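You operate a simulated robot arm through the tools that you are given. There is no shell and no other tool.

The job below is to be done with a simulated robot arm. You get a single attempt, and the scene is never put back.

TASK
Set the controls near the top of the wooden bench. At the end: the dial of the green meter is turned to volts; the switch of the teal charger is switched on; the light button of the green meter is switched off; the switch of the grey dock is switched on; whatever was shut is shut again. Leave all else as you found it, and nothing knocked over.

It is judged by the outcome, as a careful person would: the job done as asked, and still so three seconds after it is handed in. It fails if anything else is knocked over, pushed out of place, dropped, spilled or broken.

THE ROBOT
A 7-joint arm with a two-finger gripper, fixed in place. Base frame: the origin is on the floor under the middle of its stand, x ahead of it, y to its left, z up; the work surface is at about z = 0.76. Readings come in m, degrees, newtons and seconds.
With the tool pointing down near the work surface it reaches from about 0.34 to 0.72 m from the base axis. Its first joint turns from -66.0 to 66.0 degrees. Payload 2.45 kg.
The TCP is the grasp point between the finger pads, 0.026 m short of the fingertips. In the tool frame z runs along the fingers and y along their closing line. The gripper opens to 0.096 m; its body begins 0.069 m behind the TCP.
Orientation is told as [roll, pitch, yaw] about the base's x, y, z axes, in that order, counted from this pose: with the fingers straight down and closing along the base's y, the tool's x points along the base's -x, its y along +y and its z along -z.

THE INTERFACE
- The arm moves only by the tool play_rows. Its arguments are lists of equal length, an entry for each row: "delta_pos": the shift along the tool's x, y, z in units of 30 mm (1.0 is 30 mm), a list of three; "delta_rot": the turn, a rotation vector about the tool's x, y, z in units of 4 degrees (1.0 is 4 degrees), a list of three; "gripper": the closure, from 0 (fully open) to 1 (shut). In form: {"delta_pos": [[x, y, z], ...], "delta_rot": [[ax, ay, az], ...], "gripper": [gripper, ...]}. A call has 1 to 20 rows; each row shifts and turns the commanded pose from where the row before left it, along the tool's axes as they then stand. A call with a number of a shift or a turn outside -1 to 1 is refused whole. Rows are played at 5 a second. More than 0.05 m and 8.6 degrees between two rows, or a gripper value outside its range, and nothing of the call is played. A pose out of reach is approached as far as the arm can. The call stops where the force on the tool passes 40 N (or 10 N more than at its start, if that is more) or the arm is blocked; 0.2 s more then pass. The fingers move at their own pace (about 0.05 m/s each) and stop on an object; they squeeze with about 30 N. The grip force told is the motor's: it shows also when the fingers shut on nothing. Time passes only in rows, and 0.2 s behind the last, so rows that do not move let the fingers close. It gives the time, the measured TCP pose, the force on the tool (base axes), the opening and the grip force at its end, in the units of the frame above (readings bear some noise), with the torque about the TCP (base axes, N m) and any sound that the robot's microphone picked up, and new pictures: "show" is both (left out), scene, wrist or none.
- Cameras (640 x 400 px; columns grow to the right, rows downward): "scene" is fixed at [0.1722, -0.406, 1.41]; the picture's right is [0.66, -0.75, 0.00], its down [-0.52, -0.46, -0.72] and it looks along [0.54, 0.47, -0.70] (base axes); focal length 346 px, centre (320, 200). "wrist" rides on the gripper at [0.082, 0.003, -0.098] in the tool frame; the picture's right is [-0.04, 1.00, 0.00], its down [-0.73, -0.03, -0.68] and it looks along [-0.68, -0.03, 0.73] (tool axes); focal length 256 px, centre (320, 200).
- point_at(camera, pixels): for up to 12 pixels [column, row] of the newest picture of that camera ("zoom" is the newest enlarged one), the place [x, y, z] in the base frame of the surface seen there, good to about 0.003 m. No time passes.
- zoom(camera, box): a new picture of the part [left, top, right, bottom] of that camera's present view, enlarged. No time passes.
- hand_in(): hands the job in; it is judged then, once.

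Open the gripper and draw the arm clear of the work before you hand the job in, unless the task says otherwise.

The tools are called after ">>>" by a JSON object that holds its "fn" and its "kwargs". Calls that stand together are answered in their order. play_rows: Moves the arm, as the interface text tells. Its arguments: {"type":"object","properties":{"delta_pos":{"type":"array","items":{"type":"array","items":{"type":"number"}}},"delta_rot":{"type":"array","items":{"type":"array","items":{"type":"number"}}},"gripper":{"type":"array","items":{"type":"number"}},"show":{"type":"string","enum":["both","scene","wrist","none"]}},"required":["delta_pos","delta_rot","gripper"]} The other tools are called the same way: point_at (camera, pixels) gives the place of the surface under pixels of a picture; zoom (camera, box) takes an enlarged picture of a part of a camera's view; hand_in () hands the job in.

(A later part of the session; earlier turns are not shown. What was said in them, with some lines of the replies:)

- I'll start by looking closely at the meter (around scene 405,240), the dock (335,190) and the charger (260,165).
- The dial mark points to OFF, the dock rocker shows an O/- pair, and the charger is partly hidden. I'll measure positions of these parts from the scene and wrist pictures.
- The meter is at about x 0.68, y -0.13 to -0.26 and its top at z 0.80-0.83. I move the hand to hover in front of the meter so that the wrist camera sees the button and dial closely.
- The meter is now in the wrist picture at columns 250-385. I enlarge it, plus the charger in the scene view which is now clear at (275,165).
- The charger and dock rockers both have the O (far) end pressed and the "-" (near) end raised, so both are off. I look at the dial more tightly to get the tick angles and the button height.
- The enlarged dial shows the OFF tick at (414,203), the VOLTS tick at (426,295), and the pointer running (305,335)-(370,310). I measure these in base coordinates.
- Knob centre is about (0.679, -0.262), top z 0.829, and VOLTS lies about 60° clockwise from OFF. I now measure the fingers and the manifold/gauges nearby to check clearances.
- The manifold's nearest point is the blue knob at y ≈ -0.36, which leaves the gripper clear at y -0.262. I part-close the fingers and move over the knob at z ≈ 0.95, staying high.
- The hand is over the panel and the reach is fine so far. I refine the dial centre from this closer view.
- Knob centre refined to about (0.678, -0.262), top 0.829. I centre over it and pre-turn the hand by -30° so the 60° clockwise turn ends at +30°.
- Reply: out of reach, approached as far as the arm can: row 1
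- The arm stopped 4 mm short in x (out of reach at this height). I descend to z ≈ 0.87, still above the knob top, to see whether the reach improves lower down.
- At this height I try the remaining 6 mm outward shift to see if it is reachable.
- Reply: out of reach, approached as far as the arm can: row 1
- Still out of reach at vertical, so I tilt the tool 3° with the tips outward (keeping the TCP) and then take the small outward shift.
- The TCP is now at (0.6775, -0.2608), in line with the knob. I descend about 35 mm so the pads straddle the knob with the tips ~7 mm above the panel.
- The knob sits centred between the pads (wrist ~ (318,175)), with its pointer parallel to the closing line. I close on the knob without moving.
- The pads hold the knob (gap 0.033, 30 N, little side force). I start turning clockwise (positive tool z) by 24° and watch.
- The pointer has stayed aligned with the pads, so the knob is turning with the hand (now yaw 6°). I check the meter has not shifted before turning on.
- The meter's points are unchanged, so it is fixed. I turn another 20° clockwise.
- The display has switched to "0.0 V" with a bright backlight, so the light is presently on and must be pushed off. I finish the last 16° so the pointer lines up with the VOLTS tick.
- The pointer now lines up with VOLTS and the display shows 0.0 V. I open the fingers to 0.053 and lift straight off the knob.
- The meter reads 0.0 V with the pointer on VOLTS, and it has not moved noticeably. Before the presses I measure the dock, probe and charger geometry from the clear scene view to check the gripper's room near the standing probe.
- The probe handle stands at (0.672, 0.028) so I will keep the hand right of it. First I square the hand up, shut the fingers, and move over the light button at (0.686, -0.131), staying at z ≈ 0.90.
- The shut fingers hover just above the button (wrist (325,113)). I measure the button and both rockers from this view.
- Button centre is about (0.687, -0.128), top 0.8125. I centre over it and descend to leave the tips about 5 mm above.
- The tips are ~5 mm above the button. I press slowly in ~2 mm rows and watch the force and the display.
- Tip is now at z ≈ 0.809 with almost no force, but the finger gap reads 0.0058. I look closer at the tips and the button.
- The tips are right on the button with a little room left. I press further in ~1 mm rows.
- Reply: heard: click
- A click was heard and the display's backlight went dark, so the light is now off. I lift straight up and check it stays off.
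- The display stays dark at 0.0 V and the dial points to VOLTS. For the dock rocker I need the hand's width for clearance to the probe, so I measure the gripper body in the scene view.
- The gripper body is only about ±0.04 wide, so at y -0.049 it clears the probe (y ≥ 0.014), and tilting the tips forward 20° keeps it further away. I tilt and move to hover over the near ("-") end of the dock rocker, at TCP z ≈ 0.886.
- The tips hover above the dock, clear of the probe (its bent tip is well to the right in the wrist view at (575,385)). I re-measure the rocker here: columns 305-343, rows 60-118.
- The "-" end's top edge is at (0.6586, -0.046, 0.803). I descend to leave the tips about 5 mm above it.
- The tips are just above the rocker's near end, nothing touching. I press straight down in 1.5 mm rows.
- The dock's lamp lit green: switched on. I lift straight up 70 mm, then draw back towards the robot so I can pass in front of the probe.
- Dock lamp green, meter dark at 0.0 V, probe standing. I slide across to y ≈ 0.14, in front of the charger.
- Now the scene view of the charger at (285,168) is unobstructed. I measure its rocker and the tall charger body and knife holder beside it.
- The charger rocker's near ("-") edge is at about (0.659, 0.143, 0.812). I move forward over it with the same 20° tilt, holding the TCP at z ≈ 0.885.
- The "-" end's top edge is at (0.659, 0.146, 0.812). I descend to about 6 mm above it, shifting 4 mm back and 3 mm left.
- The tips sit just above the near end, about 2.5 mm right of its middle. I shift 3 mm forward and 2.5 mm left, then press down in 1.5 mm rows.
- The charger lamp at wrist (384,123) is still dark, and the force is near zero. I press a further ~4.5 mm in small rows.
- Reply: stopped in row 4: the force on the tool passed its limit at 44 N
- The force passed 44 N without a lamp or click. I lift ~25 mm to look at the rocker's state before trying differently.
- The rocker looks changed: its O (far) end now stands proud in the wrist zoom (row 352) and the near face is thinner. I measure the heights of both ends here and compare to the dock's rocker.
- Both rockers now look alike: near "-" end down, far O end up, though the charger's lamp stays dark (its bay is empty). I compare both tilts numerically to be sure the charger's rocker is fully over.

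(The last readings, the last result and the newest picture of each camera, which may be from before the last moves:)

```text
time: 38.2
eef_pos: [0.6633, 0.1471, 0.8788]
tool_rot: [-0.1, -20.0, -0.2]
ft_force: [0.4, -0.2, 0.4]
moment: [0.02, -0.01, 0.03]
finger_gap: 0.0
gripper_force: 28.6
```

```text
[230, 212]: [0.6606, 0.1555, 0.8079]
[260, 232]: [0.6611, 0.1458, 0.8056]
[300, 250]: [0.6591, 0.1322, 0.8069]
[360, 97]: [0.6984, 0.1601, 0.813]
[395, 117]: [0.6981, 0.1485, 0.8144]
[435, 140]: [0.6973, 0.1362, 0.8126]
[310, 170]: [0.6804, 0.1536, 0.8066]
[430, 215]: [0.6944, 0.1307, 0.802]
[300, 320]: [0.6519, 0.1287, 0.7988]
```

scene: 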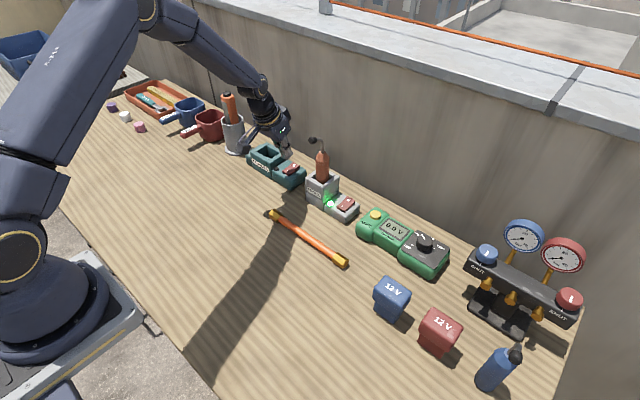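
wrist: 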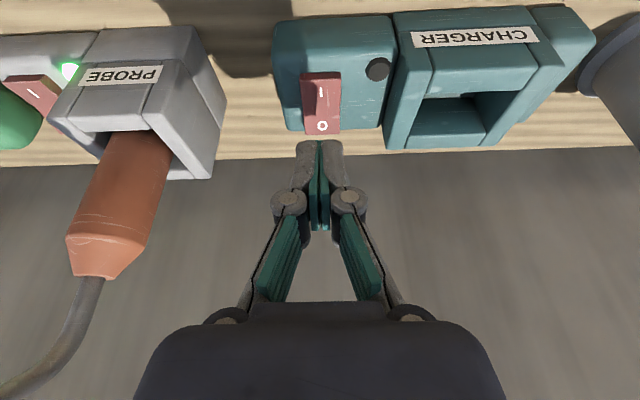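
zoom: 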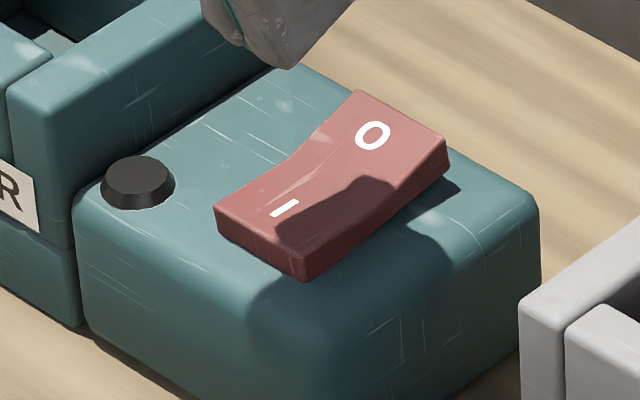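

The charger rocker's near end is ~5 mm above its box and the far end ~11 mm, tilted at least as far as the dock's lit switch, so it is on; the lamp just stays dark with an empty bay. I check with the same windows as before that the charger and meter have not been shifted.

>>> {"fn": "zoom", "kwargs": {"camera": "scene", "box": [240, 135, 320, 195]}}

>>> {"fn": "zoom", "kwargs": {"camera": "scene", "box": [340, 190, 460, 290]}}

>>> {"fn": "zoom", "kwargs": {"camera": "scene", "box": [290, 130, 370, 230]}}

```text
6.67 times, centred on (280, 165) of scene
```

zoom: 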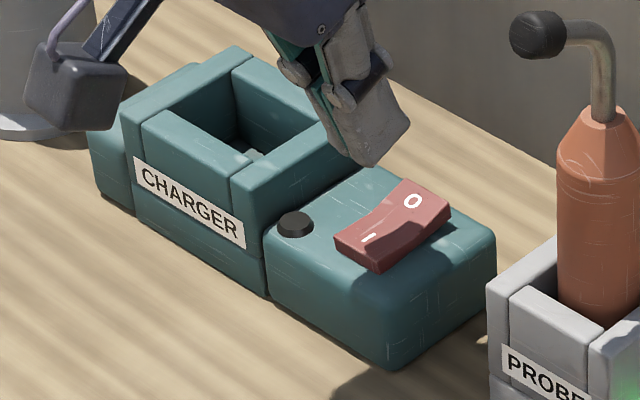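

```text
4.00 times, centred on (400, 240) of scene
```

zoom: 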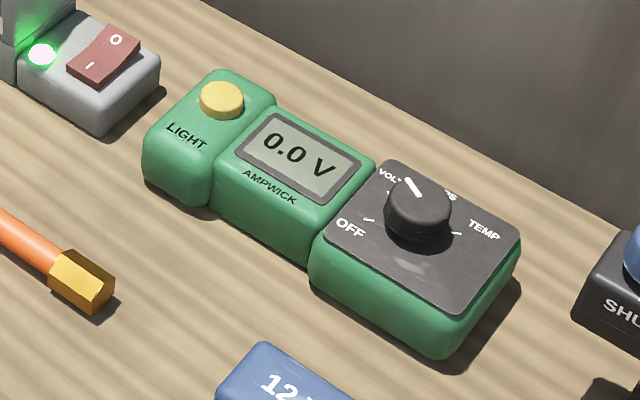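

```text
4.00 times, centred on (330, 180) of scene
```

zoom: 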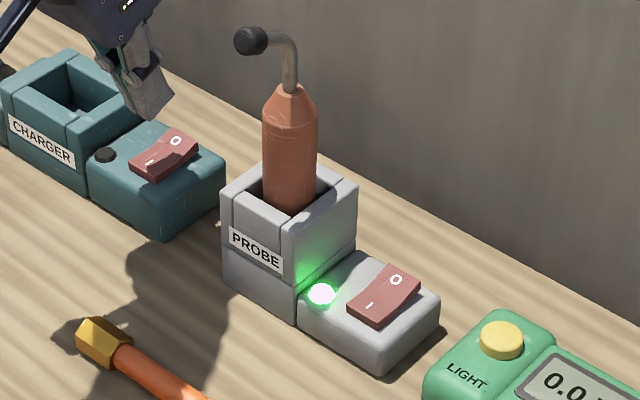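

Everything else is in place: the charger's corner is still at the same pixels, the probe stands, the meter shows 0.0 V unlit. I lift, draw the arm back toward the robot, and open the gripper.

>>> {"fn": "play_rows", "kwargs": {"delta_pos": [[-0.342, 0, -0.94], [-0.342, 0, -0.94], [0.94, 0, -0.342], [0.94, 0, -0.342], [0.94, 0, -0.342], [0.94, 0, -0.342], [0.94, 0, -0.342], [0.94, 0, -0.342], [-0.342, 0, -0.94], [-0.342, 0, -0.94], [-0.342, 0, -0.94], [0, 0, 0], [0, 0, 0], [0, 0, 0], [0, 0, 0], [0, 0, 0], [0, 0, 0], [0, 0, 0]], "delta_rot": [[0, 0, 0], [0, 0, 0], [0, 0, 0], [0, 0, 0], [0, 0, 0], [0, 0, 0], [0, 0, 0], [0, 0, 0], [0, 0, 0], [0, 0, 0], [0, 0, 0], [0, 1, 0], [0, 1, 0], [0, 1, 0], [0, 1, 0], [0, 1, 0], [0, 0, 0], [0, 0, 0]], "gripper": [1, 1, 1, 1, 1, 1, 1, 1, 1, 1, 1, 0.5, 0, 0, 0, 0, 0, 0], "show": "both"}}

>>> {"fn": "zoom", "kwargs": {"camera": "scene", "box": [230, 120, 470, 280]}}

```text
time: 42.0
eef_pos: [0.4834, 0.1493, 1.0286]
tool_rot: [0.1, 0.0, 0.0]
ft_force: [-0.3, 0.7, -0.2]
moment: [-0.02, -0.03, 0.02]
finger_gap: 0.0962
gripper_force: 0.1
```

scene: 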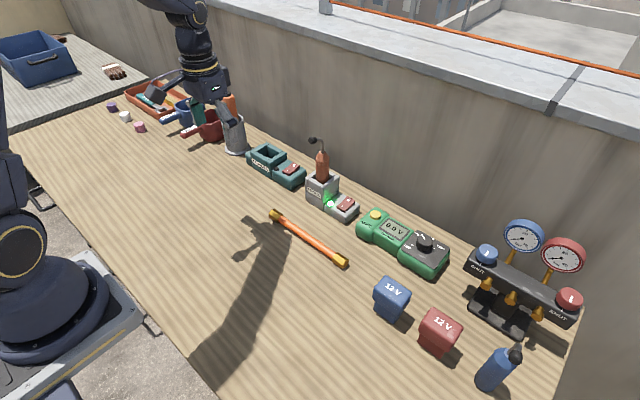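
wrist: 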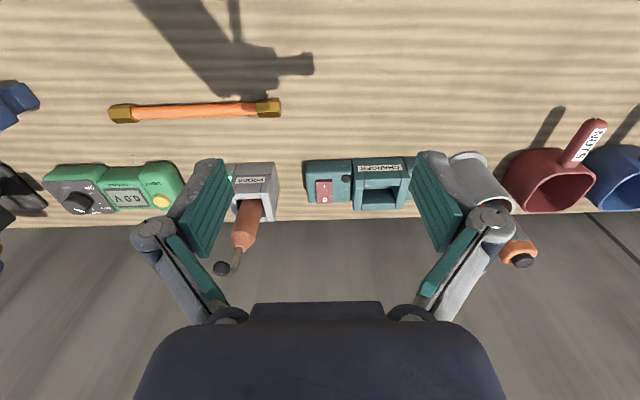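

```text
2.50 times, centred on (350, 200) of scene
```

zoom: 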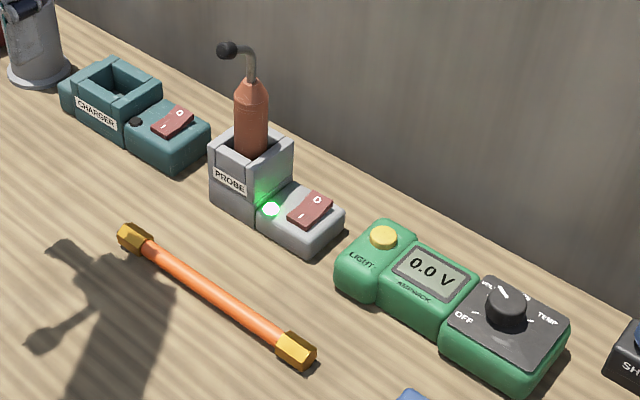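

All is in place with the arm clear and the gripper open. One last close look at the charger's rocker in the same window as at the start, for comparison.

>>> {"fn": "zoom", "kwargs": {"camera": "scene", "box": [235, 130, 325, 200]}}

>>> {"fn": "zoom", "kwargs": {"camera": "wrist", "box": [290, 145, 420, 225]}}

```text
5.71 times, centred on (280, 165) of scene
```

zoom: 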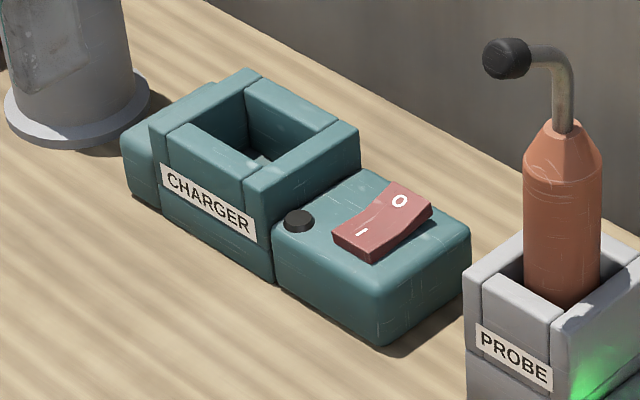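

```text
4.92 times, centred on (355, 185) of wrist
```

zoom: 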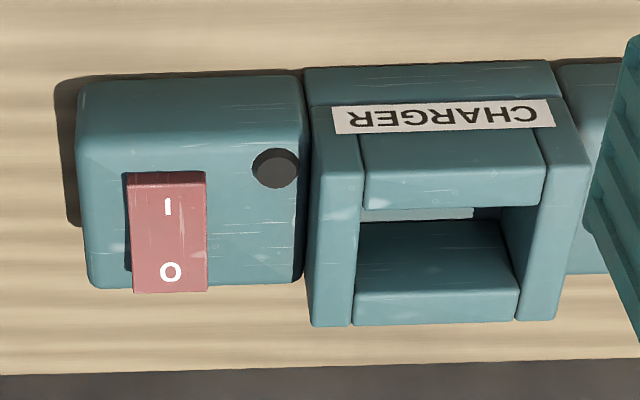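

The charger rocker now has its "-" end down and O end up, whereas it was the other way round at the start. The dock lamp is green, the dial is on VOLTS and the backlight is off. Nothing was knocked over, the arm is clear and the gripper is open, so I hand the job in.

>>> {"fn": "hand_in", "kwargs": {}}

```text
The job is handed in.
```

I set all four controls as asked and handed the job in. The one thing I couldn't confirm is the charger: its switch is over to on, but its lamp never lit.

- **Green meter dial:** it is turned to volts, and the display reads 0.0 V.
- **Green meter light:** it was on at the start. One press clicked and the display's backlight went dark.
- **Grey dock switch:** it is on, and the dock's lamp is lit green.
- **Teal charger switch:** the press reached 44 N, and the switch stayed over in the same position as the dock's. The lamp may be dark because the charger's bay is empty, but I couldn't check that.

Nothing needed opening, so there was nothing to shut again. Nothing was knocked over. The meter may have shifted by about a millimetre while I turned the dial; I saw no other movement. The arm is drawn back with the gripper open.
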